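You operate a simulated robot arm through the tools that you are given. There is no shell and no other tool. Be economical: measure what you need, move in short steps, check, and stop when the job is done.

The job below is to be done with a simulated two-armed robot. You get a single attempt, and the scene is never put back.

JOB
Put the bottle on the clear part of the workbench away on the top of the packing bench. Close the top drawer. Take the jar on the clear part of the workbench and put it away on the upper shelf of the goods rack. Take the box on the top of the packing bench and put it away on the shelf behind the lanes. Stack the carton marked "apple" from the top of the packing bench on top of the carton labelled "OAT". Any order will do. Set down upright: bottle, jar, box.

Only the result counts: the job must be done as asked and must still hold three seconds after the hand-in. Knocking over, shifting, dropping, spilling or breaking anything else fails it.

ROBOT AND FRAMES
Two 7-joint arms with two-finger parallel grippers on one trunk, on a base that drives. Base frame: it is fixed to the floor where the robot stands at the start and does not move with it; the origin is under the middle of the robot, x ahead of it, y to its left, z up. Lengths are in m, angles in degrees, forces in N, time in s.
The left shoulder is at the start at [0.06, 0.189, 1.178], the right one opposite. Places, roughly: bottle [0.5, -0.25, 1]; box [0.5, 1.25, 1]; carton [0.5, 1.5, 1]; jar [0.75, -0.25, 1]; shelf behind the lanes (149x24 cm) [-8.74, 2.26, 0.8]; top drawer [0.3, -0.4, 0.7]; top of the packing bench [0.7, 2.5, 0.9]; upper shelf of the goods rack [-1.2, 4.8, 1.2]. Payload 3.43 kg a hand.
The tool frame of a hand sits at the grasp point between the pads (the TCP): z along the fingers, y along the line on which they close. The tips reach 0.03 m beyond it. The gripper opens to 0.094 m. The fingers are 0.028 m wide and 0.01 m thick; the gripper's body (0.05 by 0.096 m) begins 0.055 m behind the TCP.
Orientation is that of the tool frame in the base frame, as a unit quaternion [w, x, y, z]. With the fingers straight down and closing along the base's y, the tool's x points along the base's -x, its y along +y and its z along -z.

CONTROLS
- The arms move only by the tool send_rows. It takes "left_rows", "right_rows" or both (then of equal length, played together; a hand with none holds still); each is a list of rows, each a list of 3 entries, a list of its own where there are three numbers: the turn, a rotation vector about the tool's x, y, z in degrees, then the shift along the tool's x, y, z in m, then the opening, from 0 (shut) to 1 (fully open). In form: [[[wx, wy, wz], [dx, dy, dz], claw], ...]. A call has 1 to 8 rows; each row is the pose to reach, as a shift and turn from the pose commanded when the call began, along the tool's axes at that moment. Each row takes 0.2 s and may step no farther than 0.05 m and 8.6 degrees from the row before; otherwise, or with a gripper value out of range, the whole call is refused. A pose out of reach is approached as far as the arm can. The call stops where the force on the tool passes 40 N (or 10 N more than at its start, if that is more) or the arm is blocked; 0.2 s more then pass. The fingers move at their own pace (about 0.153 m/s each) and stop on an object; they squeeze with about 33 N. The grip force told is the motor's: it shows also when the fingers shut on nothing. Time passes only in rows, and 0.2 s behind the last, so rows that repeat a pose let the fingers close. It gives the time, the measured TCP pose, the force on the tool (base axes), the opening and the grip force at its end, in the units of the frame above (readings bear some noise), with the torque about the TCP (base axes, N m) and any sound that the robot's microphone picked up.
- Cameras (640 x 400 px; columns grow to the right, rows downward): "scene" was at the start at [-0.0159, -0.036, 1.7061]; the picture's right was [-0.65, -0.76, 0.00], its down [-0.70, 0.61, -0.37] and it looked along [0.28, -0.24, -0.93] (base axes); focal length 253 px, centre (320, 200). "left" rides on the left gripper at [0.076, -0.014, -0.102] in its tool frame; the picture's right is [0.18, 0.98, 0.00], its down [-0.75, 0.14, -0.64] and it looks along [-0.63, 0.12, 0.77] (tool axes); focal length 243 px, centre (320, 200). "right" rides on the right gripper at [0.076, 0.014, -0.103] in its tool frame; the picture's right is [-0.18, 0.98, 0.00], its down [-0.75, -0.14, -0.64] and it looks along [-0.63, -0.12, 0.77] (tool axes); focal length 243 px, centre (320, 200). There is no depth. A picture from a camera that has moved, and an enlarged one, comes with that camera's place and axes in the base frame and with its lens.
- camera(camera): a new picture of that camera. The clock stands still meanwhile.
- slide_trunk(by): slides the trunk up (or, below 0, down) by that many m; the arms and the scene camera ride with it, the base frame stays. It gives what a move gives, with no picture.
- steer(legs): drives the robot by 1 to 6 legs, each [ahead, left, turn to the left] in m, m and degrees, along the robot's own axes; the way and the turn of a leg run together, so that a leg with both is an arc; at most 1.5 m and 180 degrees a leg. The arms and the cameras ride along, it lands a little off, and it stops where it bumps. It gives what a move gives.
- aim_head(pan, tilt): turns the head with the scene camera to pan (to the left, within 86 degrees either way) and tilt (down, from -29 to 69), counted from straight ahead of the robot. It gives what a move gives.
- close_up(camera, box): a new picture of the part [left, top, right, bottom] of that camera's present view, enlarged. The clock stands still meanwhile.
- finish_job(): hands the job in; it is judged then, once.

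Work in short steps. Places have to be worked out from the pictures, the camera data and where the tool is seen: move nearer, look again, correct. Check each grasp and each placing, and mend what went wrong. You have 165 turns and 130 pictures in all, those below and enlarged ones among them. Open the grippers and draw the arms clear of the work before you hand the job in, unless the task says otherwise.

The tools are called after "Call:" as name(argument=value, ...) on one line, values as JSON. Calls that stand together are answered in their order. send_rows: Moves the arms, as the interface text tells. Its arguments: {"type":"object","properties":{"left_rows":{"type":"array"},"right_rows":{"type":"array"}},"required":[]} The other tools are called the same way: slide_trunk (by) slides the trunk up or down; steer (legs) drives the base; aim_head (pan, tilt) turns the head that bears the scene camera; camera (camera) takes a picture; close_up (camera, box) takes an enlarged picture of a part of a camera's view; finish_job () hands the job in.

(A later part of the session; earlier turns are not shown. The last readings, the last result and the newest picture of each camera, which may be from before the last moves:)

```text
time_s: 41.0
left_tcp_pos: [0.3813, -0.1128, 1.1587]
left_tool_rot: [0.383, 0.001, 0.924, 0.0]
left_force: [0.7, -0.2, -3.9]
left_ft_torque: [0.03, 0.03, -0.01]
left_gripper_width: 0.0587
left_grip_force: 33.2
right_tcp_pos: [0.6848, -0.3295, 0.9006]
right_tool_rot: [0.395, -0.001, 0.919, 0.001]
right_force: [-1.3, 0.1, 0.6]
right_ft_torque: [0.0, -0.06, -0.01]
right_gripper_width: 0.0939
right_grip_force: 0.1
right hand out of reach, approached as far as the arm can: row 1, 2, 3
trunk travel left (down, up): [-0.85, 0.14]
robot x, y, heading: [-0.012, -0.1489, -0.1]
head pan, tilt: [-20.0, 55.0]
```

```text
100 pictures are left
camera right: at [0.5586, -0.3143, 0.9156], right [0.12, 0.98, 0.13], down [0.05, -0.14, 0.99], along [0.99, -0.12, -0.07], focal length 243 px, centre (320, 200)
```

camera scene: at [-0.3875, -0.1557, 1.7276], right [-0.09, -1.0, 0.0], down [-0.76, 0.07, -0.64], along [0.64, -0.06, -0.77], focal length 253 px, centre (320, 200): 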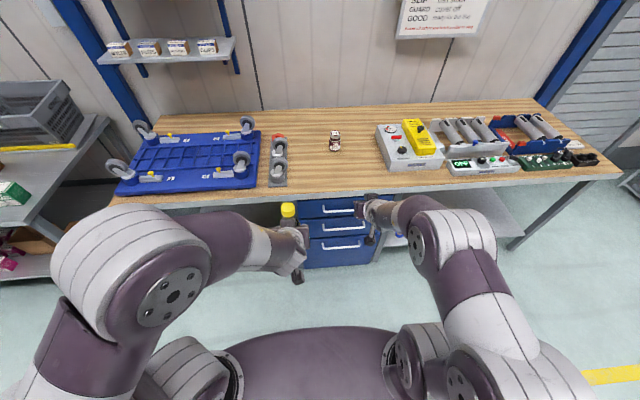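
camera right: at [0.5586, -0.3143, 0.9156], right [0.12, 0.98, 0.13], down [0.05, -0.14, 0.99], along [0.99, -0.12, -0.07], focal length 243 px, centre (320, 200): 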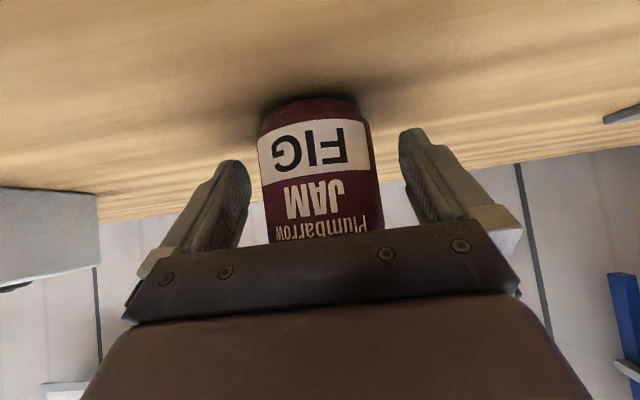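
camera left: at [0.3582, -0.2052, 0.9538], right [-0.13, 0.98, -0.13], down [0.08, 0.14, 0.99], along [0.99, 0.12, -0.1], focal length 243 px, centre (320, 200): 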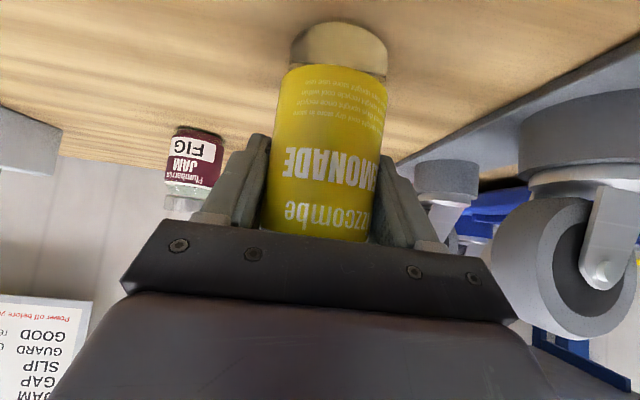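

Jar is centred between the fingers and upright. I close, then lift slowly by ~4 cm.

Call:
send_rows(right_rows=[[[0, 0, 0], [0, 0, 0], 0], [[0, 0, 0], [0, 0, 0], 0], [[0, 0, 0], [0, 0, 0], 0], [[0, 0, 0], [-0.004, 0, -0.004], 0], [[0, 0, 0], [-0.01, 0, -0.01], 0], [[0, 0, 0], [-0.018, 0, -0.017], 0], [[0, 0, 0], [-0.026, 0, -0.025], 0]])

Call:
camera(camera="right")

```text
time_s: 42.6
left_tcp_pos: [0.3822, -0.1122, 1.1573]
left_tool_rot: [0.383, 0.0, 0.924, 0.0]
left_force: [-0.8, -0.3, -4.0]
left_ft_torque: [-0.05, -0.01, -0.01]
left_gripper_width: 0.0589
left_grip_force: 33.4
right_tcp_pos: [0.686, -0.3272, 0.9362]
right_tool_rot: [0.395, -0.001, 0.919, 0.002]
right_force: [-0.6, -0.5, -2.7]
right_ft_torque: [-0.01, 0.01, 0.02]
right_gripper_width: 0.0634
right_grip_force: 33.1
trunk travel left (down, up): [-0.85, 0.14]
robot x, y, heading: [-0.0121, -0.1499, -0.4]
head pan, tilt: [-20.0, 55.0]
```

```text
99 pictures are left
camera right: at [0.5582, -0.3135, 0.9516], right [0.12, 0.98, 0.13], down [0.05, -0.14, 0.99], along [0.99, -0.12, -0.07], focal length 243 px, centre (320, 200)
```

right: 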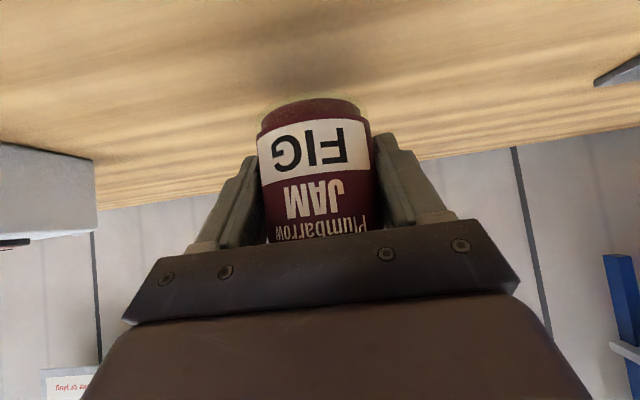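

The jar is now held (≈2.7 N load). I lift further and check again.

Call:
send_rows(right_rows=[[[0, 0, 0], [-0.02, 0, -0.02], 0], [[0, 0, 0], [-0.04, 0, -0.04], 0], [[0, 0, 0], [-0.06, 0, -0.06], 0], [[0, 0, 0], [-0.08, 0, -0.08], 0], [[0, 0, 0], [-0.1, 0, -0.1], 0], [[0, 0, 0], [-0.092, 0, -0.125], 0], [[0, 0, 0], [-0.082, 0, -0.14], 0]])

Call:
camera(camera="right")

```text
time_s: 44.2
left_tcp_pos: [0.3815, -0.1119, 1.1567]
left_tool_rot: [0.383, 0.0, 0.924, 0.0]
left_force: [0.7, 0.6, -4.3]
left_ft_torque: [-0.03, 0.03, 0.02]
left_gripper_width: 0.0589
left_grip_force: 33.4
right_tcp_pos: [0.6391, -0.3278, 1.0935]
right_tool_rot: [0.396, -0.002, 0.918, 0.001]
right_force: [-0.4, -0.7, -3.2]
right_ft_torque: [-0.02, 0.0, -0.05]
right_gripper_width: 0.0634
right_grip_force: 33.3
trunk travel left (down, up): [-0.85, 0.14]
robot x, y, heading: [-0.0097, -0.1451, 0.2]
head pan, tilt: [-20.0, 55.0]
```

```text
98 pictures are left
camera right: at [0.5116, -0.3136, 1.1079], right [0.12, 0.98, 0.13], down [0.05, -0.14, 0.99], along [0.99, -0.12, -0.07], focal length 243 px, centre (320, 200)
```

right: 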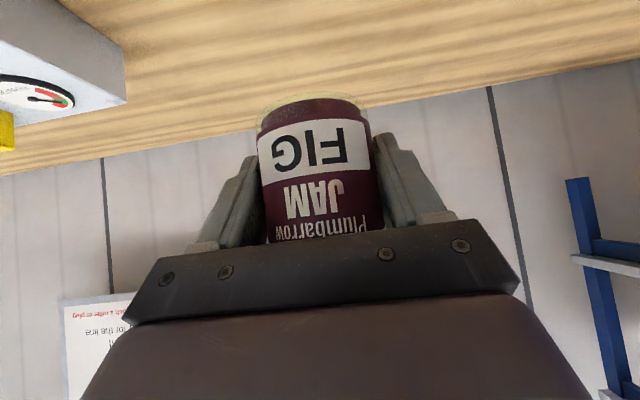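

Both items are held. The packing bench runs along y with its front edge at x≈0.31, so I back off and strafe left keeping heading 0, then look.

Call:
steer(legs=[[-0.4, 0, 0], [0, 0.8, 0]])

Call:
aim_head(pan=25, tilt=35)

Call:
camera(camera="scene")

Call:
aim_head(pan=80, tilt=35)

Call:
camera(camera="scene")

```text
time_s: 50.6
left_tcp_pos: [-0.017, 0.6904, 1.1574]
left_tool_rot: [0.383, -0.002, 0.924, 0.002]
left_force: [-0.4, 0.1, -4.1]
left_ft_torque: [-0.03, 0.05, 0.0]
left_gripper_width: 0.0588
left_grip_force: 33.1
right_tcp_pos: [0.2419, 0.4742, 1.0926]
right_tool_rot: [0.395, -0.003, 0.919, 0.002]
right_force: [-0.7, 0.5, -3.8]
right_ft_torque: [0.03, 0.03, 0.06]
right_gripper_width: 0.0635
right_grip_force: 32.9
trunk travel left (down, up): [-0.85, 0.14]
robot x, y, heading: [-0.4106, 0.6491, 0.1]
head pan, tilt: [-20.0, 55.0]
```

```text
time_s: 51.7
left_tcp_pos: [-0.0171, 0.6912, 1.1586]
left_tool_rot: [0.383, -0.001, 0.924, 0.0]
left_force: [0.8, 1.2, -3.7]
left_ft_torque: [-0.01, 0.0, 0.02]
left_gripper_width: 0.0588
left_grip_force: 33.2
right_tcp_pos: [0.2419, 0.4769, 1.0924]
right_tool_rot: [0.396, -0.003, 0.918, 0.002]
right_force: [0.3, -1.1, -2.8]
right_ft_torque: [-0.02, 0.02, -0.05]
right_gripper_width: 0.0638
right_grip_force: 32.9
trunk travel left (down, up): [-0.85, 0.14]
robot x, y, heading: [-0.4076, 0.6526, 0.2]
head pan, tilt: [25.0, 35.0]
```

```text
97 pictures are left
camera scene: at [-0.3871, 0.6886, 1.7493], right [0.42, -0.91, 0.0], down [-0.52, -0.24, -0.82], along [0.74, 0.35, -0.57], focal length 253 px, centre (320, 200)
```

scene: 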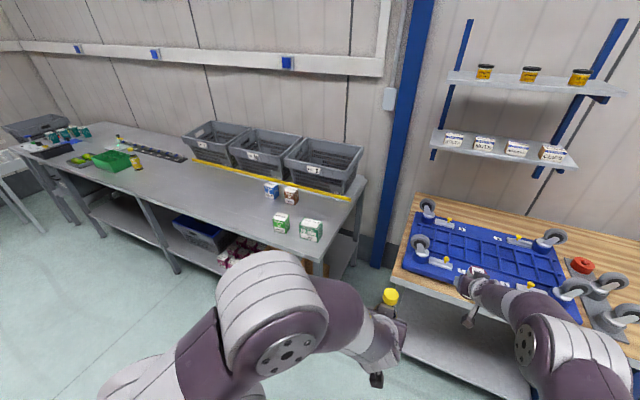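

```text
time_s: 52.9
left_tcp_pos: [-0.0177, 0.6908, 1.1565]
left_tool_rot: [0.382, -0.001, 0.924, 0.001]
left_force: [0.1, -0.4, -3.6]
left_ft_torque: [-0.05, -0.02, -0.01]
left_gripper_width: 0.0588
left_grip_force: 33.3
right_tcp_pos: [0.2431, 0.4746, 1.0927]
right_tool_rot: [0.395, -0.003, 0.918, 0.001]
right_force: [-0.2, 0.1, -3.2]
right_ft_torque: [0.0, 0.0, 0.02]
right_gripper_width: 0.0634
right_grip_force: 32.9
trunk travel left (down, up): [-0.85, 0.14]
robot x, y, heading: [-0.4114, 0.654, 0.3]
head pan, tilt: [80.0, 35.0]
```

```text
96 pictures are left
camera scene: at [-0.4518, 0.7381, 1.7494], right [0.99, -0.17, 0.0], down [-0.1, -0.57, -0.82], along [0.14, 0.81, -0.57], focal length 253 px, centre (320, 200)
```

scene: 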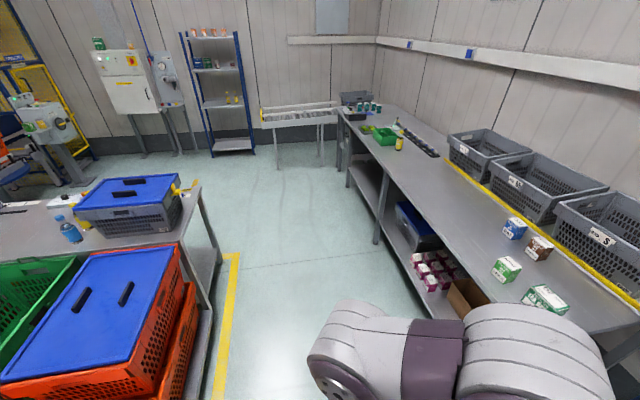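

Four small cartons stand near the bench's near end. I strafe further left to be in front and read labels.

Call:
steer(legs=[[0, 0.75, 0]])

Call:
aim_head(pan=0, tilt=45)

Call:
camera(camera="scene")

```text
time_s: 57.0
left_tcp_pos: [-0.0211, 1.4458, 1.1586]
left_tool_rot: [0.382, -0.004, 0.924, 0.002]
left_force: [0.3, 1.0, -2.6]
left_ft_torque: [0.02, 0.02, -0.01]
left_gripper_width: 0.0588
left_grip_force: 33.2
right_tcp_pos: [0.2389, 1.2336, 1.0922]
right_tool_rot: [0.395, -0.004, 0.919, 0.003]
right_force: [-0.7, -0.6, -4.7]
right_ft_torque: [0.01, 0.05, 0.01]
right_gripper_width: 0.0636
right_grip_force: 32.6
trunk travel left (down, up): [-0.85, 0.14]
robot x, y, heading: [-0.4141, 1.4054, 0.6]
head pan, tilt: [80.0, 35.0]
```

```text
time_s: 58.5
left_tcp_pos: [-0.0216, 1.447, 1.158]
left_tool_rot: [0.383, -0.003, 0.924, 0.001]
left_force: [0.7, -0.3, -3.6]
left_ft_torque: [0.01, 0.0, 0.0]
left_gripper_width: 0.0587
left_grip_force: 32.9
right_tcp_pos: [0.2386, 1.2323, 1.0914]
right_tool_rot: [0.395, -0.005, 0.919, 0.003]
right_force: [0.0, -0.1, -3.5]
right_ft_torque: [-0.03, 0.02, 0.02]
right_gripper_width: 0.0636
right_grip_force: 33.6
trunk travel left (down, up): [-0.85, 0.14]
robot x, y, heading: [-0.4143, 1.4066, 0.5]
head pan, tilt: [0.0, 45.0]
```

```text
95 pictures are left
camera scene: at [-0.3901, 1.4059, 1.7345], right [0.01, -1.0, 0.0], down [-0.71, -0.01, -0.71], along [0.71, 0.01, -0.71], focal length 253 px, centre (320, 200)
```

scene: 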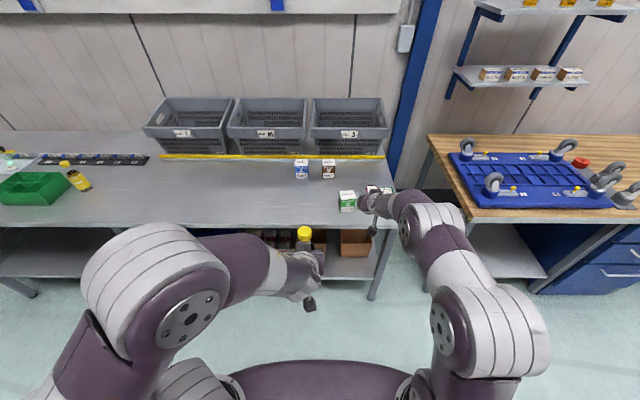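

Call:
close_up(camera="scene", box=[280, 145, 400, 220])

Call:
camera(camera="right")

```text
5.33 times, centred on (340, 182) of scene
camera zoom: at [-0.3901, 1.4059, 1.7345], right [0.01, -1.0, 0.0], down [-0.71, -0.01, -0.71], along [0.71, 0.01, -0.71], focal length 1349 px, centre (213, 293)
```

zoom: 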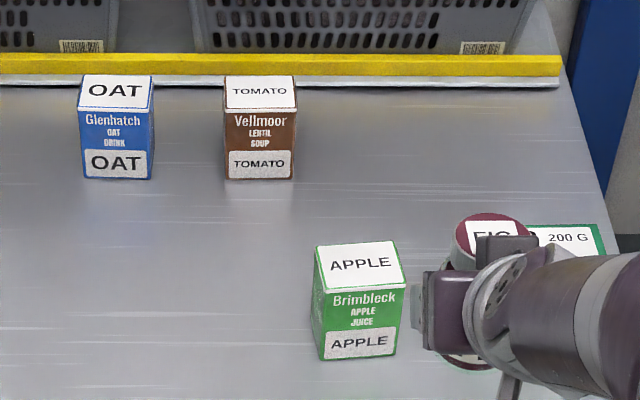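

```text
93 pictures are left
camera right: at [0.1109, 1.2464, 1.1075], right [0.11, 0.98, 0.13], down [0.05, -0.14, 0.99], along [0.99, -0.11, -0.07], focal length 243 px, centre (320, 200)
```

right: 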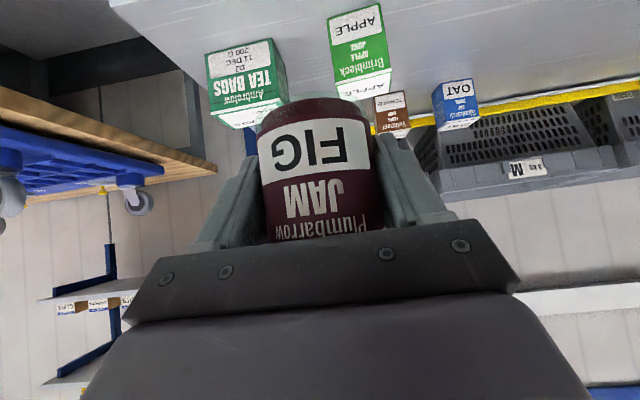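

Carton "APPLE" ≈[0.435,1.29], "OAT" ≈[0.673,1.516], the tea-bag box is at ≈[0.5,1.2]; bench surface ≈0.86. I drive nearer and left to set the bottle down at a free spot around [0.42,1.85].

Call:
steer(legs=[[0, 0.25, -0.5], [0.32, 0, 0]])

Call:
aim_head(pan=20, tilt=55)

Call:
camera(camera="scene")

```text
time_s: 62.1
left_tcp_pos: [0.294, 1.6935, 1.1576]
left_tool_rot: [0.383, 0.0, 0.924, 0.0]
left_force: [0.7, -0.6, -4.1]
left_ft_torque: [-0.03, 0.03, 0.0]
left_gripper_width: 0.0587
left_grip_force: 32.9
right_tcp_pos: [0.5527, 1.4766, 1.0935]
right_tool_rot: [0.396, -0.001, 0.918, 0.001]
right_force: [0.5, 0.2, -4.5]
right_ft_torque: [0.02, 0.02, 0.03]
right_gripper_width: 0.0636
right_grip_force: 32.8
trunk travel left (down, up): [-0.85, 0.14]
robot x, y, heading: [-0.0935, 1.6525, -0.1]
head pan, tilt: [0.0, 45.0]
```

```text
time_s: 62.9
left_tcp_pos: [0.2976, 1.6927, 1.1567]
left_tool_rot: [0.382, 0.001, 0.924, -0.001]
left_force: [0.5, 0.4, -3.4]
left_ft_torque: [-0.01, 0.0, 0.0]
left_gripper_width: 0.0584
left_grip_force: 33.0
right_tcp_pos: [0.5555, 1.4777, 1.0911]
right_tool_rot: [0.394, -0.001, 0.919, 0.002]
right_force: [-0.3, 0.6, -3.3]
right_ft_torque: [0.0, 0.03, 0.01]
right_gripper_width: 0.0635
right_grip_force: 33.2
trunk travel left (down, up): [-0.85, 0.14]
robot x, y, heading: [-0.1001, 1.6554, -0.1]
head pan, tilt: [20.0, 55.0]
```

```text
92 pictures are left
camera scene: at [-0.0854, 1.6803, 1.7211], right [0.34, -0.94, 0.0], down [-0.77, -0.28, -0.57], along [0.54, 0.2, -0.82], focal length 253 px, centre (320, 200)
```

scene: 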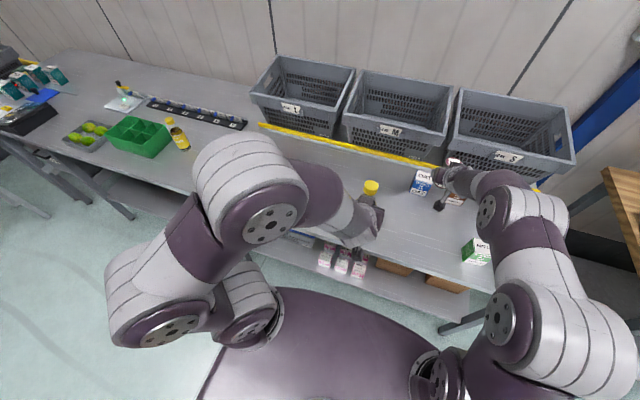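

Left hand has the bottle at [0.297,1.693,1.157]. I move it over to [0.44,1.85] and start descending.

Call:
send_rows(left_rows=[[[0, 0, 0], [-0.0205, 0.0314, 0.0205], 0], [[0, 0, 0], [-0.041, 0.0628, 0.041], 0], [[0, 0, 0], [-0.0615, 0.0942, 0.0615], 0], [[0, 0, 0], [-0.082, 0.1256, 0.082], 0], [[0, 0, 0], [-0.1025, 0.157, 0.1025], 0], [[0, 0, 0], [-0.07, 0.157, 0.135], 0], [[0, 0, 0], [-0.037, 0.157, 0.168], 0], [[0, 0, 0], [-0.005, 0.157, 0.2], 0]])

Call:
camera(camera="left")

```text
time_s: 64.7
left_tcp_pos: [0.4432, 1.8503, 1.0176]
left_tool_rot: [0.382, 0.006, 0.924, 0.001]
left_force: [1.0, 1.3, -3.6]
left_ft_torque: [-0.07, -0.01, -0.01]
left_gripper_width: 0.0585
left_grip_force: 33.2
left hand out of reach, approached as far as the arm can: row 6, 7
right_tcp_pos: [0.5558, 1.4761, 1.0892]
right_tool_rot: [0.393, -0.001, 0.919, 0.001]
right_force: [0.8, 0.0, -4.7]
right_ft_torque: [0.0, 0.02, 0.01]
right_gripper_width: 0.0636
right_grip_force: 32.9
trunk travel left (down, up): [-0.85, 0.14]
robot x, y, heading: [-0.0987, 1.6519, -0.2]
head pan, tilt: [20.0, 55.0]
```

```text
91 pictures are left
camera left: at [0.3175, 1.8362, 1.0369], right [-0.12, 0.98, -0.13], down [0.08, 0.14, 0.99], along [0.99, 0.11, -0.1], focal length 243 px, centre (320, 200)
```

left: 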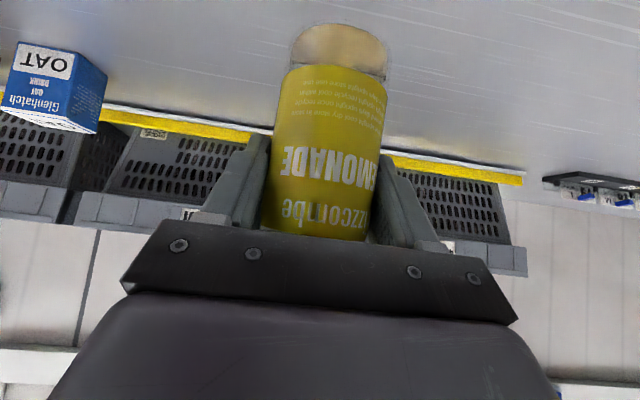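

The spot is clear. I lower 0.075 m, then creep until contact.

Call:
send_rows(left_rows=[[[0, 0, 0], [0.018, 0, 0.018], 0], [[0, 0, 0], [0.036, 0, 0.036], 0], [[0, 0, 0], [0.05, 0, 0.05], 0], [[0, 0, 0], [0.053, 0, 0.053], 0], [[0, 0, 0], [0.055, 0, 0.055], 0], [[0, 0, 0], [0.057, 0, 0.057], 0]])

Call:
camera(camera="left")

```text
time_s: 66.1
left_tcp_pos: [0.4427, 1.8504, 0.9395]
left_tool_rot: [0.383, 0.001, 0.924, 0.0]
left_force: [-0.7, 0.3, -3.7]
left_ft_torque: [-0.01, 0.0, 0.01]
left_gripper_width: 0.0585
left_grip_force: 33.0
right_tcp_pos: [0.554, 1.4769, 1.0911]
right_tool_rot: [0.396, -0.001, 0.918, 0.001]
right_force: [0.2, 0.5, -3.5]
right_ft_torque: [0.01, 0.0, -0.02]
right_gripper_width: 0.0631
right_grip_force: 33.1
trunk travel left (down, up): [-0.85, 0.14]
robot x, y, heading: [-0.0922, 1.6583, -0.4]
head pan, tilt: [20.0, 55.0]
```

```text
90 pictures are left
camera left: at [0.315, 1.8358, 0.9579], right [-0.13, 0.98, -0.13], down [0.08, 0.14, 0.99], along [0.99, 0.12, -0.1], focal length 243 px, centre (320, 200)
```

left: 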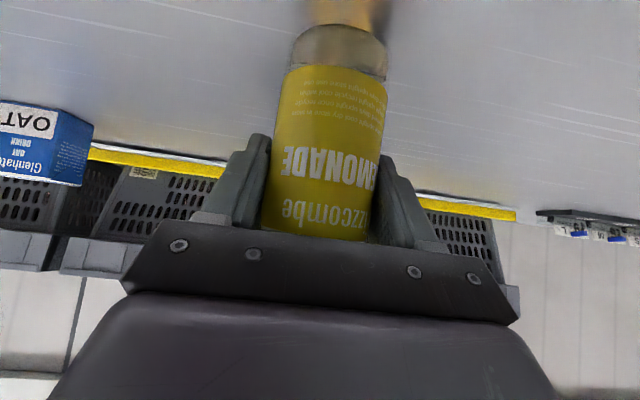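

Still hanging (load unchanged at ~3.7 N). I creep down in 2 mm steps.

Call:
send_rows(left_rows=[[[0, 0, 0], [0.0015, 0, 0.0015], 0], [[0, 0, 0], [0.003, 0, 0.003], 0], [[0, 0, 0], [0.0045, 0, 0.0045], 0], [[0, 0, 0], [0.006, 0, 0.006], 0]])

```text
time_s: 67.1
left_tcp_pos: [0.4418, 1.8495, 0.9344]
left_tool_rot: [0.388, 0.001, 0.922, 0.001]
left_force: [-1.9, 1.0, 23.1]
left_ft_torque: [-0.03, -0.35, 0.03]
left_gripper_width: 0.0584
left_grip_force: 32.7
right_tcp_pos: [0.5521, 1.4768, 1.0945]
right_tool_rot: [0.396, -0.001, 0.918, 0.001]
right_force: [-0.2, 0.6, -3.6]
right_ft_torque: [0.04, 0.01, 0.02]
right_gripper_width: 0.0636
right_grip_force: 33.0
trunk travel left (down, up): [-0.85, 0.14]
robot x, y, heading: [-0.0969, 1.6536, 0.2]
head pan, tilt: [20.0, 55.0]
```

Contact (+27 N). I relax 2 mm, open, and withdraw along the tool axis.

Call:
send_rows(left_rows=[[[0, 0, 0], [-0.0025, 0, -0.0025], 0], [[0, 0, 0], [-0.0025, 0, -0.0025], 0.5], [[0, 0, 0], [-0.0025, 0, -0.0025], 1], [[0, 0, 0], [-0.0025, 0, -0.0025], 1], [[0, 0, 0], [-0.0025, 0, -0.03], 1], [[0, 0, 0], [-0.0025, 0, -0.07], 1], [[0, 0, 0], [-0.0025, 0, -0.11], 1], [[0, 0, 0], [-0.0025, 0, -0.15], 1]])

Call:
camera(camera="left")

```text
time_s: 68.9
left_tcp_pos: [0.3349, 1.8499, 1.04]
left_tool_rot: [0.383, 0.0, 0.924, -0.001]
left_force: [-1.4, 0.0, -0.3]
left_ft_torque: [0.0, 0.01, -0.05]
left_gripper_width: 0.0943
left_grip_force: 0.0
right_tcp_pos: [0.5527, 1.4771, 1.0926]
right_tool_rot: [0.397, 0.0, 0.918, 0.001]
right_force: [-0.7, -0.2, -4.3]
right_ft_torque: [-0.02, 0.03, -0.01]
right_gripper_width: 0.0636
right_grip_force: 33.3
trunk travel left (down, up): [-0.85, 0.14]
robot x, y, heading: [-0.0974, 1.6527, 0.1]
head pan, tilt: [20.0, 55.0]
```

```text
89 pictures are left
camera left: at [0.2084, 1.8365, 1.0588], right [-0.13, 0.98, -0.13], down [0.08, 0.14, 0.99], along [0.99, 0.12, -0.1], focal length 243 px, centre (320, 200)
```

left: 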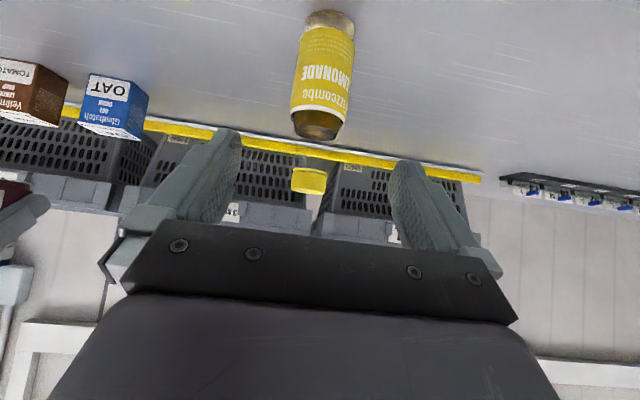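

Bottle stands upright on the bench. Next I raise the left hand, shift the jar hand right a bit, and move the robot in front of the cartons (y≈1.30).

Call:
send_rows(left_rows=[[[0, 0, 0], [-0.03, 0, -0.035], 1], [[0, 0, 0], [-0.06, 0, -0.07], 1], [[0, 0, 0], [-0.06, -0.04, -0.07], 1], [[0, 0, 0], [-0.06, -0.08, -0.07], 1]], right_rows=[[[0, 0, 0], [0, -0.03, 0], 0], [[0, 0, 0], [0, -0.06, 0], 0], [[0, 0, 0], [0, -0.09, 0], 0], [[0, 0, 0], [0, -0.12, 0], 0]])

Call:
steer(legs=[[0, -0.37, 0], [0.04, 0, 0]])

Call:
aim_head(pan=5, tilt=60)

Call:
camera(camera="scene")

Call:
camera(camera="left")

```text
time_s: 69.9
left_tcp_pos: [0.3286, 1.7673, 1.1302]
left_tool_rot: [0.382, 0.001, 0.924, 0.001]
left_force: [-0.6, -0.1, -0.9]
left_ft_torque: [0.01, 0.01, 0.0]
left_gripper_width: 0.094
left_grip_force: 0.0
right_tcp_pos: [0.5541, 1.3561, 1.0913]
right_tool_rot: [0.395, -0.002, 0.919, 0.003]
right_force: [-0.2, -0.5, -3.2]
right_ft_torque: [0.0, 0.03, 0.04]
right_gripper_width: 0.0635
right_grip_force: 32.2
trunk travel left (down, up): [-0.85, 0.14]
robot x, y, heading: [-0.0979, 1.6554, -0.0]
head pan, tilt: [20.0, 55.0]
```

```text
time_s: 72.7
left_tcp_pos: [0.3638, 1.4036, 1.1325]
left_tool_rot: [0.385, 0.001, 0.923, 0.0]
left_force: [-0.9, -0.2, 0.8]
left_ft_torque: [0.04, -0.03, -0.03]
left_gripper_width: 0.094
left_grip_force: 0.1
right_tcp_pos: [0.5873, 0.9899, 1.0969]
right_tool_rot: [0.397, -0.001, 0.918, 0.001]
right_force: [-0.2, -0.6, -3.6]
right_ft_torque: [0.02, 0.03, -0.02]
right_gripper_width: 0.0636
right_grip_force: 32.9
trunk travel left (down, up): [-0.85, 0.14]
robot x, y, heading: [-0.0573, 1.2839, -0.4]
head pan, tilt: [20.0, 55.0]
```

```text
time_s: 73.5
left_tcp_pos: [0.37, 1.4021, 1.1304]
left_tool_rot: [0.382, 0.0, 0.924, 0.001]
left_force: [-0.6, -0.2, 0.8]
left_ft_torque: [0.0, -0.02, 0.01]
left_gripper_width: 0.0942
left_grip_force: 0.2
right_tcp_pos: [0.5947, 0.989, 1.091]
right_tool_rot: [0.395, 0.0, 0.919, 0.001]
right_force: [0.2, 0.5, -4.2]
right_ft_torque: [-0.01, 0.04, -0.04]
right_gripper_width: 0.0634
right_grip_force: 33.5
trunk travel left (down, up): [-0.85, 0.14]
robot x, y, heading: [-0.0542, 1.2882, -0.2]
head pan, tilt: [5.0, 60.0]
```

```text
88 pictures are left
camera scene: at [-0.046, 1.2932, 1.715], right [0.09, -1.0, 0.0], down [-0.86, -0.08, -0.5], along [0.5, 0.04, -0.87], focal length 253 px, centre (320, 200)
```

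scene: 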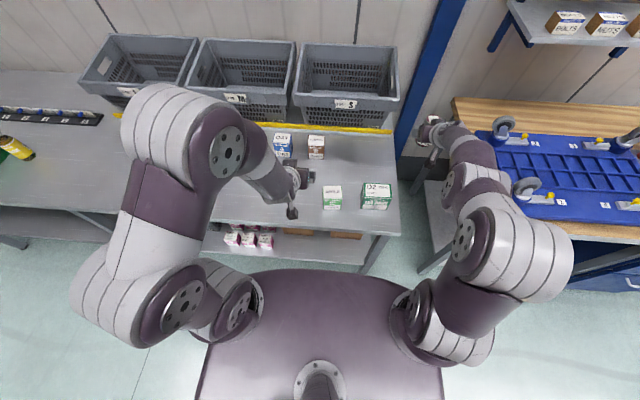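

```text
87 pictures are left
camera left: at [0.2439, 1.3879, 1.1495], right [-0.13, 0.98, -0.13], down [0.08, 0.14, 0.99], along [0.99, 0.12, -0.1], focal length 243 px, centre (320, 200)
```

left: 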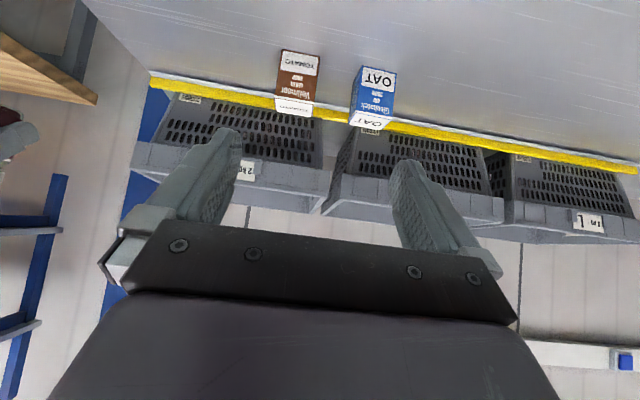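

Call:
close_up(camera="scene", box=[260, 120, 404, 220])

```text
4.00 times, centred on (332, 170) of scene
camera zoom: at [-0.046, 1.2932, 1.715], right [0.09, -1.0, 0.0], down [-0.86, -0.08, -0.5], along [0.5, 0.04, -0.87], focal length 1012 px, centre (272, 320)
```

zoom: 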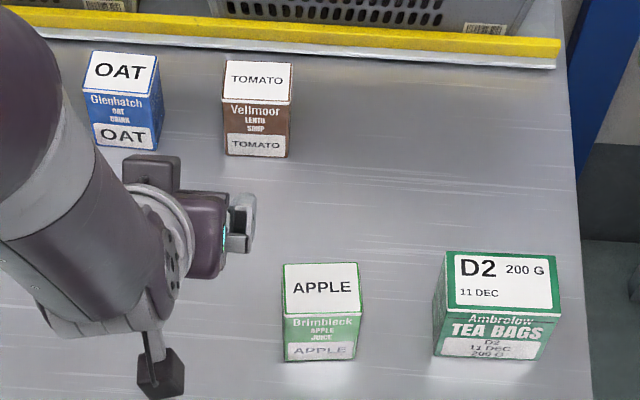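

Apple carton centre ≈[0.430,1.287] (yaw ≈5°, 0.067 wide), OAT ≈[0.673,1.510]. I bring the left hand to a pre-grasp 0.13 m short of the apple carton.

Call:
send_rows(left_rows=[[[-0.9, 0, -0.9], [0.023, -0.025, 0.014], 1], [[-1.8, 0, -1.8], [0.046, -0.05, 0.028], 1], [[-2.7, 0, -2.7], [0.069, -0.075, 0.042], 1], [[-3.6, 0, -3.6], [0.092, -0.1, 0.056], 1], [[-3.6, 0, -3.6], [0.115, -0.123, 0.07], 1], [[-3.6, 0, -3.6], [0.115, -0.123, 0.07], 1]])

Call:
camera(camera="left")

```text
time_s: 74.9
left_tcp_pos: [0.3368, 1.2781, 1.0008]
left_tool_rot: [0.382, -0.042, 0.923, 0.018]
left_force: [-0.5, 0.9, 0.6]
left_ft_torque: [0.0, 0.02, -0.01]
left_gripper_width: 0.0937
left_grip_force: 0.0
right_tcp_pos: [0.5924, 0.9886, 1.0928]
right_tool_rot: [0.396, -0.001, 0.918, 0.0]
right_force: [0.7, 0.7, -2.6]
right_ft_torque: [-0.04, 0.02, -0.02]
right_gripper_width: 0.0634
right_grip_force: 32.5
trunk travel left (down, up): [-0.85, 0.14]
robot x, y, heading: [-0.056, 1.286, -0.2]
head pan, tilt: [5.0, 60.0]
```

```text
85 pictures are left
camera left: at [0.2113, 1.2536, 1.02], right [-0.22, 0.97, -0.13], down [0.07, 0.15, 0.99], along [0.97, 0.2, -0.1], focal length 243 px, centre (320, 200)
```

left: 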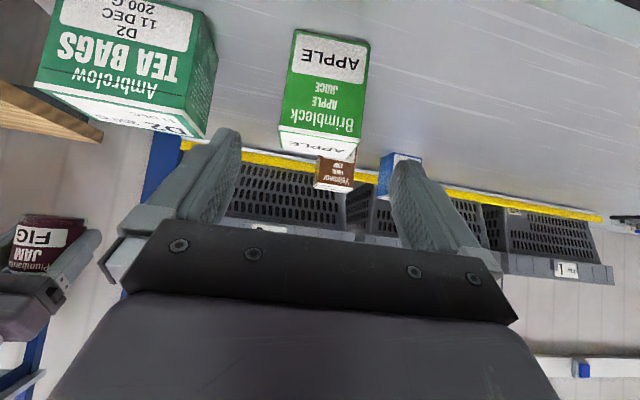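

Carton is centred between the fingers. I advance 0.13 m and close.

Call:
send_rows(left_rows=[[[0, 0, 0], [0, 0, 0.04], 1], [[0, 0, 0], [0, 0, 0.08], 1], [[0, 0, 0], [0, 0, 0.11], 1], [[0, 0, 0], [0, 0, 0.13], 1], [[0, 0, 0], [0, 0, 0.13], 0], [[0, 0, 0], [0, 0, 0.13], 0], [[0, 0, 0], [0, 0, 0.13], 0]])

Call:
camera(camera="left")

```text
time_s: 76.5
left_tcp_pos: [0.4272, 1.2872, 0.9081]
left_tool_rot: [0.382, -0.04, 0.923, 0.017]
left_force: [0.4, 0.1, 0.9]
left_ft_torque: [0.02, -0.07, -0.07]
left_gripper_width: 0.074
left_grip_force: 33.5
right_tcp_pos: [0.5942, 0.989, 1.0935]
right_tool_rot: [0.396, 0.0, 0.918, 0.0]
right_force: [-0.4, 0.0, -3.0]
right_ft_torque: [0.03, -0.01, 0.0]
right_gripper_width: 0.0633
right_grip_force: 33.1
trunk travel left (down, up): [-0.85, 0.14]
robot x, y, heading: [-0.0552, 1.2872, -0.2]
head pan, tilt: [5.0, 60.0]
```

```text
84 pictures are left
camera left: at [0.3032, 1.2621, 0.9273], right [-0.22, 0.97, -0.13], down [0.07, 0.15, 0.99], along [0.97, 0.2, -0.1], focal length 243 px, centre (320, 200)
```

left: 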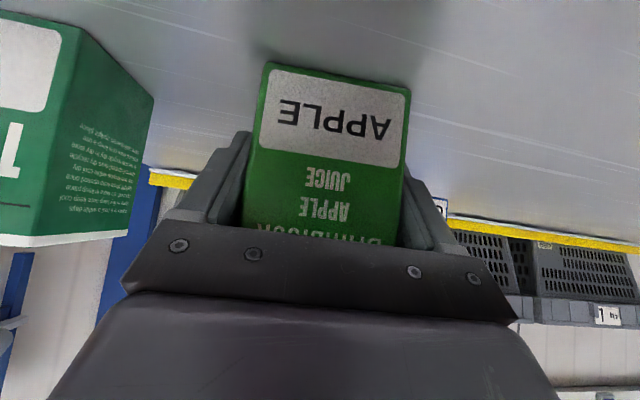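

Gripped (0.074 m). I lift slowly and verify it comes along.

Call:
send_rows(left_rows=[[[0, 0, 0], [-0.004, 0, -0.004], 0], [[0, 0, 0], [-0.012, 0, -0.012], 0], [[0, 0, 0], [-0.025, 0, -0.025], 0], [[0, 0, 0], [-0.04, 0, -0.04], 0], [[0, 0, 0], [-0.06, 0, -0.06], 0], [[0, 0, 0], [-0.08, 0, -0.08], 0], [[0, 0, 0], [-0.1, 0, -0.1], 0], [[0, 0, 0], [-0.12, 0, -0.12], 0]])

Call:
camera(camera="left")

```text
time_s: 78.3
left_tcp_pos: [0.4275, 1.2866, 1.0788]
left_tool_rot: [0.382, -0.04, 0.923, 0.017]
left_force: [0.0, -0.2, -3.0]
left_ft_torque: [0.0, 0.02, -0.01]
left_gripper_width: 0.0747
left_grip_force: 32.9
right_tcp_pos: [0.5929, 0.9887, 1.093]
right_tool_rot: [0.395, -0.001, 0.918, 0.002]
right_force: [-0.1, 0.7, -4.2]
right_ft_torque: [0.0, -0.01, 0.0]
right_gripper_width: 0.0636
right_grip_force: 33.1
trunk travel left (down, up): [-0.85, 0.14]
robot x, y, heading: [-0.0555, 1.287, -0.3]
head pan, tilt: [5.0, 60.0]
```

```text
83 pictures are left
camera left: at [0.303, 1.2612, 1.0977], right [-0.22, 0.97, -0.13], down [0.07, 0.15, 0.99], along [0.97, 0.2, -0.1], focal length 243 px, centre (320, 200)
```

left: 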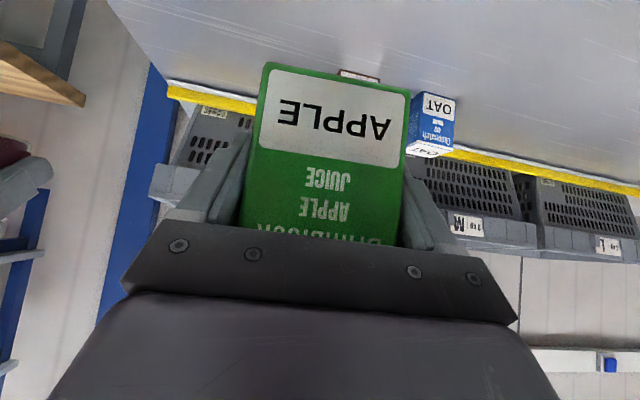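

Carton held. I carry it over OAT ([0.671,1.510]) at this height, taking out the 5° yaw.

Call:
send_rows(left_rows=[[[0.5, 0, 0.5], [-0.023, 0.025, 0.023], 0], [[1, 0, 1], [-0.046, 0.05, 0.046], 0], [[1.5, 0, 1.5], [-0.07, 0.076, 0.07], 0], [[2, 0, 2], [-0.093, 0.101, 0.093], 0], [[2.5, 0, 2.5], [-0.116, 0.126, 0.116], 0], [[3, 0, 3], [-0.139, 0.151, 0.139], 0], [[3.6, 0, 3.6], [-0.162, 0.176, 0.162], 0], [[3.6, 0, 3.6], [-0.185, 0.201, 0.185], 0]])

Call:
camera(camera="left")

Call:
close_up(camera="scene", box=[230, 90, 374, 190])

```text
time_s: 80.1
left_tcp_pos: [0.6716, 1.5112, 1.0752]
left_tool_rot: [0.38, -0.001, 0.925, 0.001]
left_force: [0.2, 0.3, -3.2]
left_ft_torque: [0.0, 0.05, 0.01]
left_gripper_width: 0.074
left_grip_force: 33.2
right_tcp_pos: [0.5939, 0.9905, 1.0926]
right_tool_rot: [0.394, 0.0, 0.919, 0.0]
right_force: [0.3, -0.7, -3.7]
right_ft_torque: [-0.03, -0.02, -0.01]
right_gripper_width: 0.0634
right_grip_force: 32.9
trunk travel left (down, up): [-0.85, 0.14]
robot x, y, heading: [-0.0551, 1.2837, 0.1]
head pan, tilt: [5.0, 60.0]
```

```text
82 pictures are left
camera left: at [0.5449, 1.4978, 1.0953], right [-0.13, 0.98, -0.13], down [0.08, 0.14, 0.99], along [0.99, 0.12, -0.1], focal length 243 px, centre (320, 200)
```

left: 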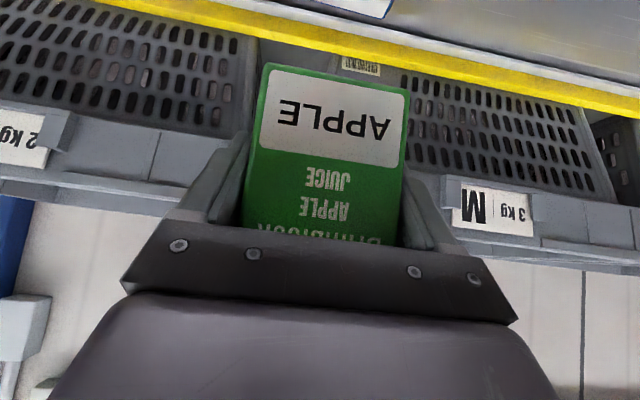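

```text
4.00 times, centred on (302, 140) of scene
camera zoom: at [-0.0463, 1.2951, 1.7151], right [0.09, -1.0, 0.0], down [-0.86, -0.08, -0.5], along [0.5, 0.04, -0.87], focal length 1012 px, centre (392, 440)
```

zoom: 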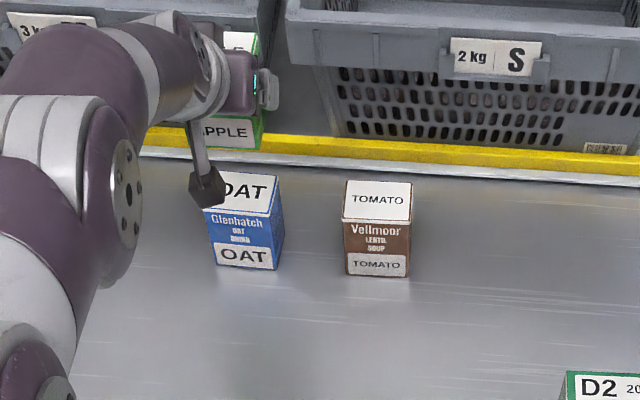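

Comparing corners, the apple carton is ~6 mm too far forward over OAT. I correct that and lower to just above contact.

Call:
send_rows(left_rows=[[[0, 0, 0], [0.004, -0.003, -0.004], 0], [[0, 0, 0], [0.018, -0.003, 0.01], 0], [[0, 0, 0], [0.032, -0.003, 0.024], 0], [[0, 0, 0], [0.044, -0.003, 0.036], 0], [[0, 0, 0], [0.052, -0.003, 0.044], 0], [[0, 0, 0], [0.052, -0.003, 0.044], 0]])

Call:
close_up(camera="scene", box=[230, 90, 374, 190])

```text
time_s: 81.5
left_tcp_pos: [0.6657, 1.5068, 1.0099]
left_tool_rot: [0.382, 0.001, 0.924, 0.0]
left_force: [0.6, -0.8, -2.5]
left_ft_torque: [-0.01, 0.02, 0.05]
left_gripper_width: 0.0742
left_grip_force: 32.8
right_tcp_pos: [0.5926, 0.9893, 1.0918]
right_tool_rot: [0.395, 0.0, 0.919, 0.001]
right_force: [0.3, 0.0, -4.3]
right_ft_torque: [0.0, 0.01, 0.02]
right_gripper_width: 0.0634
right_grip_force: 33.6
trunk travel left (down, up): [-0.85, 0.14]
robot x, y, heading: [-0.0573, 1.2856, -0.2]
head pan, tilt: [5.0, 60.0]
```

```text
4.00 times, centred on (302, 140) of scene
camera zoom: at [-0.0483, 1.2935, 1.7151], right [0.09, -1.0, 0.0], down [-0.86, -0.07, -0.5], along [0.5, 0.04, -0.87], focal length 1012 px, centre (392, 440)
```

zoom: 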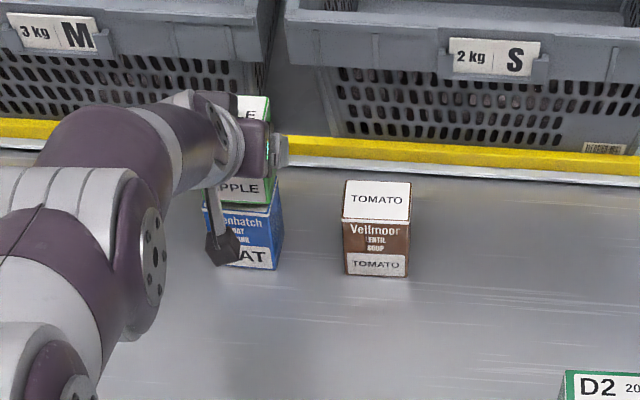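

Aligned well (right-front corners nearly coincide). I creep down to contact.

Call:
send_rows(left_rows=[[[0, 0, 0], [0.004, 0, 0.004], 0], [[0, 0, 0], [0.007, 0, 0.007], 0], [[0, 0, 0], [0.0085, 0, 0.0085], 0], [[0, 0, 0], [0.01, 0, 0.01], 0]])

```text
time_s: 82.5
left_tcp_pos: [0.6658, 1.5069, 0.9971]
left_tool_rot: [0.385, 0.001, 0.923, 0.0]
left_force: [-1.2, -0.1, 9.3]
left_ft_torque: [0.34, 0.31, -0.02]
left_gripper_width: 0.074
left_grip_force: 33.0
right_tcp_pos: [0.5921, 0.9885, 1.093]
right_tool_rot: [0.396, 0.0, 0.918, 0.0]
right_force: [0.0, 0.1, -4.0]
right_ft_torque: [0.02, 0.01, 0.02]
right_gripper_width: 0.0637
right_grip_force: 33.1
trunk travel left (down, up): [-0.85, 0.14]
robot x, y, heading: [-0.058, 1.2862, -0.1]
head pan, tilt: [5.0, 60.0]
```

Contact made (≈12 N). I open and withdraw straight back along the tool axis.

Call:
send_rows(left_rows=[[[0, 0, 0], [-0.001, 0, -0.001], 0], [[0, 0, 0], [-0.001, 0, -0.001], 1], [[0, 0, 0], [-0.001, 0, -0.001], 1], [[0, 0, 0], [-0.001, 0, -0.001], 1], [[0, 0, 0], [-0.001, 0, -0.02], 1], [[0, 0, 0], [-0.001, 0, -0.06], 1], [[0, 0, 0], [-0.001, 0, -0.1], 1], [[0, 0, 0], [-0.001, 0, -0.15], 1]])

Call:
camera(camera="left")

Call:
close_up(camera="scene", box=[230, 90, 374, 190])

```text
time_s: 84.3
left_tcp_pos: [0.558, 1.5078, 1.1033]
left_tool_rot: [0.383, 0.001, 0.924, 0.001]
left_force: [-0.2, -0.7, 0.6]
left_ft_torque: [0.0, 0.02, -0.01]
left_gripper_width: 0.0938
left_grip_force: 0.1
right_tcp_pos: [0.5905, 0.9884, 1.0942]
right_tool_rot: [0.397, -0.001, 0.918, 0.001]
right_force: [-1.0, 0.0, -2.9]
right_ft_torque: [-0.05, -0.03, -0.03]
right_gripper_width: 0.0635
right_grip_force: 33.1
trunk travel left (down, up): [-0.85, 0.14]
robot x, y, heading: [-0.0598, 1.2827, -0.2]
head pan, tilt: [5.0, 60.0]
```

```text
79 pictures are left
camera left: at [0.4312, 1.4935, 1.1225], right [-0.13, 0.98, -0.13], down [0.08, 0.14, 0.99], along [0.99, 0.12, -0.1], focal length 243 px, centre (320, 200)
```

left: 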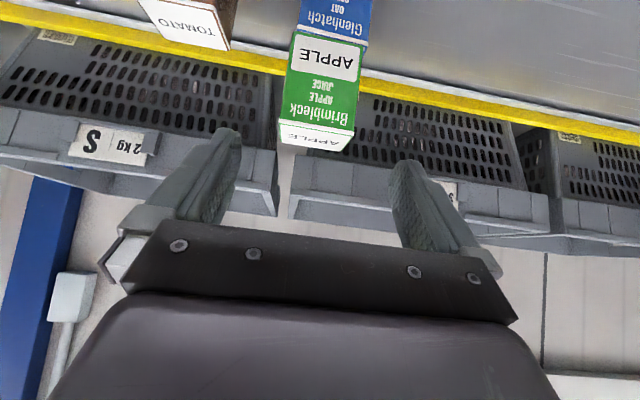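

```text
4.00 times, centred on (302, 140) of scene
camera zoom: at [-0.052, 1.293, 1.715], right [0.09, -1.0, 0.0], down [-0.86, -0.07, -0.5], along [0.5, 0.04, -0.87], focal length 1012 px, centre (392, 440)
```

zoom: 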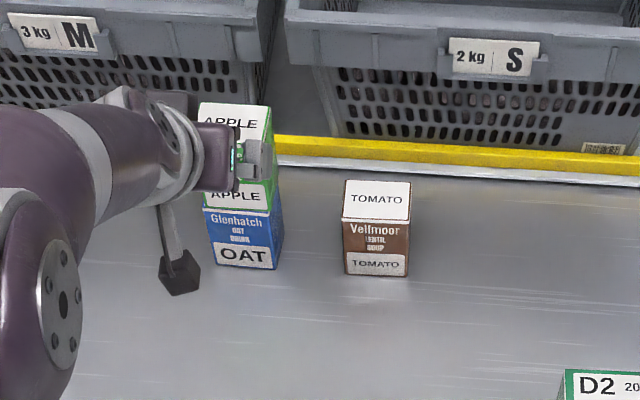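

The apple carton is stacked squarely on OAT. Next the jar: I retract the left arm, back off, turn left and drive toward the goods rack, then look.

Call:
send_rows(left_rows=[[[0, 0, 0], [0.025, 0, -0.035], 1], [[0, 0, 0], [0.05, 0, -0.07], 1], [[0, 0, 0], [0.075, 0, -0.105], 1], [[0, 0, 0], [0.1, 0, -0.14], 1], [[0, 0, 0], [0.12, 0, -0.17], 1]])

Call:
steer(legs=[[-0.32, 0, 0], [0, 0, 90], [1.2, 0, 0], [0.8, 0, 0]])

Call:
aim_head(pan=20, tilt=20)

Call:
camera(camera="scene")

```text
time_s: 85.5
left_tcp_pos: [0.3544, 1.5111, 1.1402]
left_tool_rot: [0.385, 0.002, 0.923, 0.002]
left_force: [-0.1, -1.1, 0.1]
left_ft_torque: [0.02, -0.01, -0.03]
left_gripper_width: 0.0941
left_grip_force: 0.0
left hand out of reach, approached as far as the arm can: row 3, 5
right_tcp_pos: [0.5902, 0.9886, 1.0946]
right_tool_rot: [0.396, 0.0, 0.918, 0.001]
right_force: [-1.0, -0.1, -3.9]
right_ft_torque: [0.0, 0.0, -0.02]
right_gripper_width: 0.0635
right_grip_force: 33.4
trunk travel left (down, up): [-0.85, 0.14]
robot x, y, heading: [-0.0569, 1.2896, 0.0]
head pan, tilt: [5.0, 60.0]
```

```text
time_s: 101.0
left_tcp_pos: [-0.5844, 3.694, 1.138]
left_tool_rot: [0.271, -0.65, 0.656, 0.272]
left_force: [0.1, 0.4, 0.0]
left_ft_torque: [-0.01, -0.01, 0.0]
left_gripper_width: 0.0939
left_grip_force: 0.1
right_tcp_pos: [-0.0636, 3.9309, 1.0922]
right_tool_rot: [0.279, -0.649, 0.65, 0.28]
right_force: [-0.4, 0.1, -3.4]
right_ft_torque: [-0.04, 0.02, 0.03]
right_gripper_width: 0.0636
right_grip_force: 33.5
trunk travel left (down, up): [-0.85, 0.14]
robot x, y, heading: [-0.363, 3.283, 89.9]
head pan, tilt: [5.0, 60.0]
```

```text
time_s: 102.1
left_tcp_pos: [-0.5846, 3.6947, 1.1379]
left_tool_rot: [0.27, -0.65, 0.656, 0.271]
left_force: [0.0, 0.3, -0.4]
left_ft_torque: [-0.03, -0.01, 0.01]
left_gripper_width: 0.0936
left_grip_force: 0.1
right_tcp_pos: [-0.0628, 3.9319, 1.0923]
right_tool_rot: [0.278, -0.65, 0.65, 0.28]
right_force: [-0.1, 0.5, -3.7]
right_ft_torque: [-0.02, 0.01, 0.0]
right_gripper_width: 0.0636
right_grip_force: 33.3
trunk travel left (down, up): [-0.85, 0.14]
robot x, y, heading: [-0.3631, 3.2853, 89.7]
head pan, tilt: [20.0, 20.0]
```

```text
77 pictures are left
camera scene: at [-0.3928, 3.3114, 1.7731], right [0.94, 0.34, 0.0], down [0.12, -0.32, -0.94], along [-0.32, 0.88, -0.34], focal length 253 px, centre (320, 200)
```

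scene: 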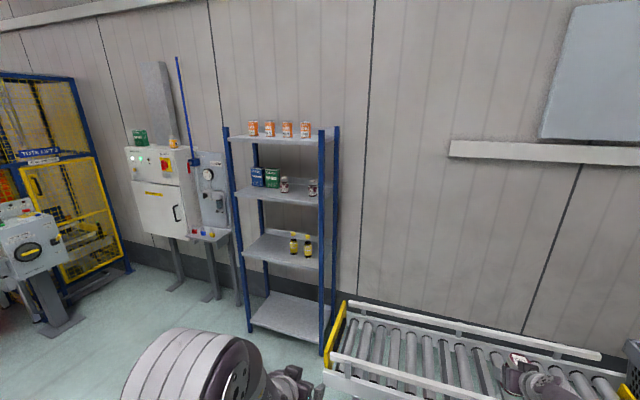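

Rack front is at y≈4.65, x from -1.50 to -0.86; upper shelf z≈1.235 holds two boxes and two jars. I strafe left 1.0 m to stand in front of it and look closer.

Call:
steer(legs=[[0, 1.0, 0], [0.35, 0, 0]])

Call:
aim_head(pan=-8, tilt=20)

Call:
camera(camera="scene")

```text
time_s: 109.1
left_tcp_pos: [-1.5722, 4.0452, 1.1382]
left_tool_rot: [0.271, -0.651, 0.655, 0.272]
left_force: [-0.4, 0.0, 0.1]
left_ft_torque: [0.02, 0.03, -0.02]
left_gripper_width: 0.094
left_grip_force: 0.1
right_tcp_pos: [-1.0514, 4.2826, 1.0921]
right_tool_rot: [-0.279, 0.651, -0.648, -0.281]
right_force: [-0.1, 0.1, -3.5]
right_ft_torque: [0.0, -0.01, 0.04]
right_gripper_width: 0.0635
right_grip_force: 33.1
trunk travel left (down, up): [-0.85, 0.14]
robot x, y, heading: [-1.3483, 3.6344, 89.9]
head pan, tilt: [20.0, 20.0]
```

```text
time_s: 110.0
left_tcp_pos: [-1.5724, 4.0459, 1.1383]
left_tool_rot: [0.271, -0.651, 0.656, 0.271]
left_force: [-0.5, 0.2, 0.2]
left_ft_torque: [0.0, 0.02, 0.0]
left_gripper_width: 0.0941
left_grip_force: 0.0
right_tcp_pos: [-1.0512, 4.2842, 1.0929]
right_tool_rot: [-0.279, 0.65, -0.648, -0.281]
right_force: [0.2, -0.7, -2.9]
right_ft_torque: [0.03, -0.01, 0.04]
right_gripper_width: 0.0637
right_grip_force: 33.0
trunk travel left (down, up): [-0.85, 0.14]
robot x, y, heading: [-1.3483, 3.6342, 89.9]
head pan, tilt: [-8.0, 20.0]
```

```text
76 pictures are left
camera scene: at [-1.3346, 3.6681, 1.7732], right [0.99, -0.14, 0.0], down [-0.05, -0.34, -0.94], along [0.13, 0.93, -0.34], focal length 253 px, centre (320, 200)
```

scene: 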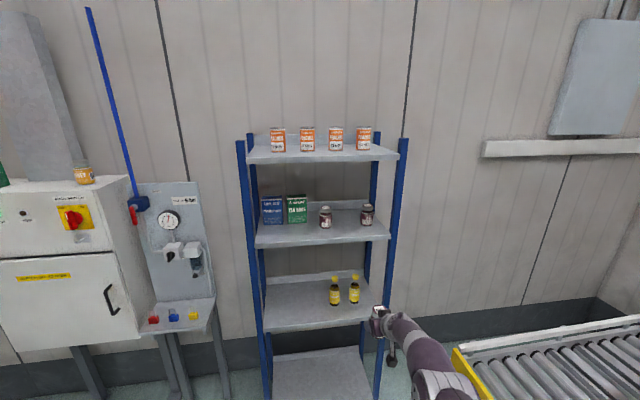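

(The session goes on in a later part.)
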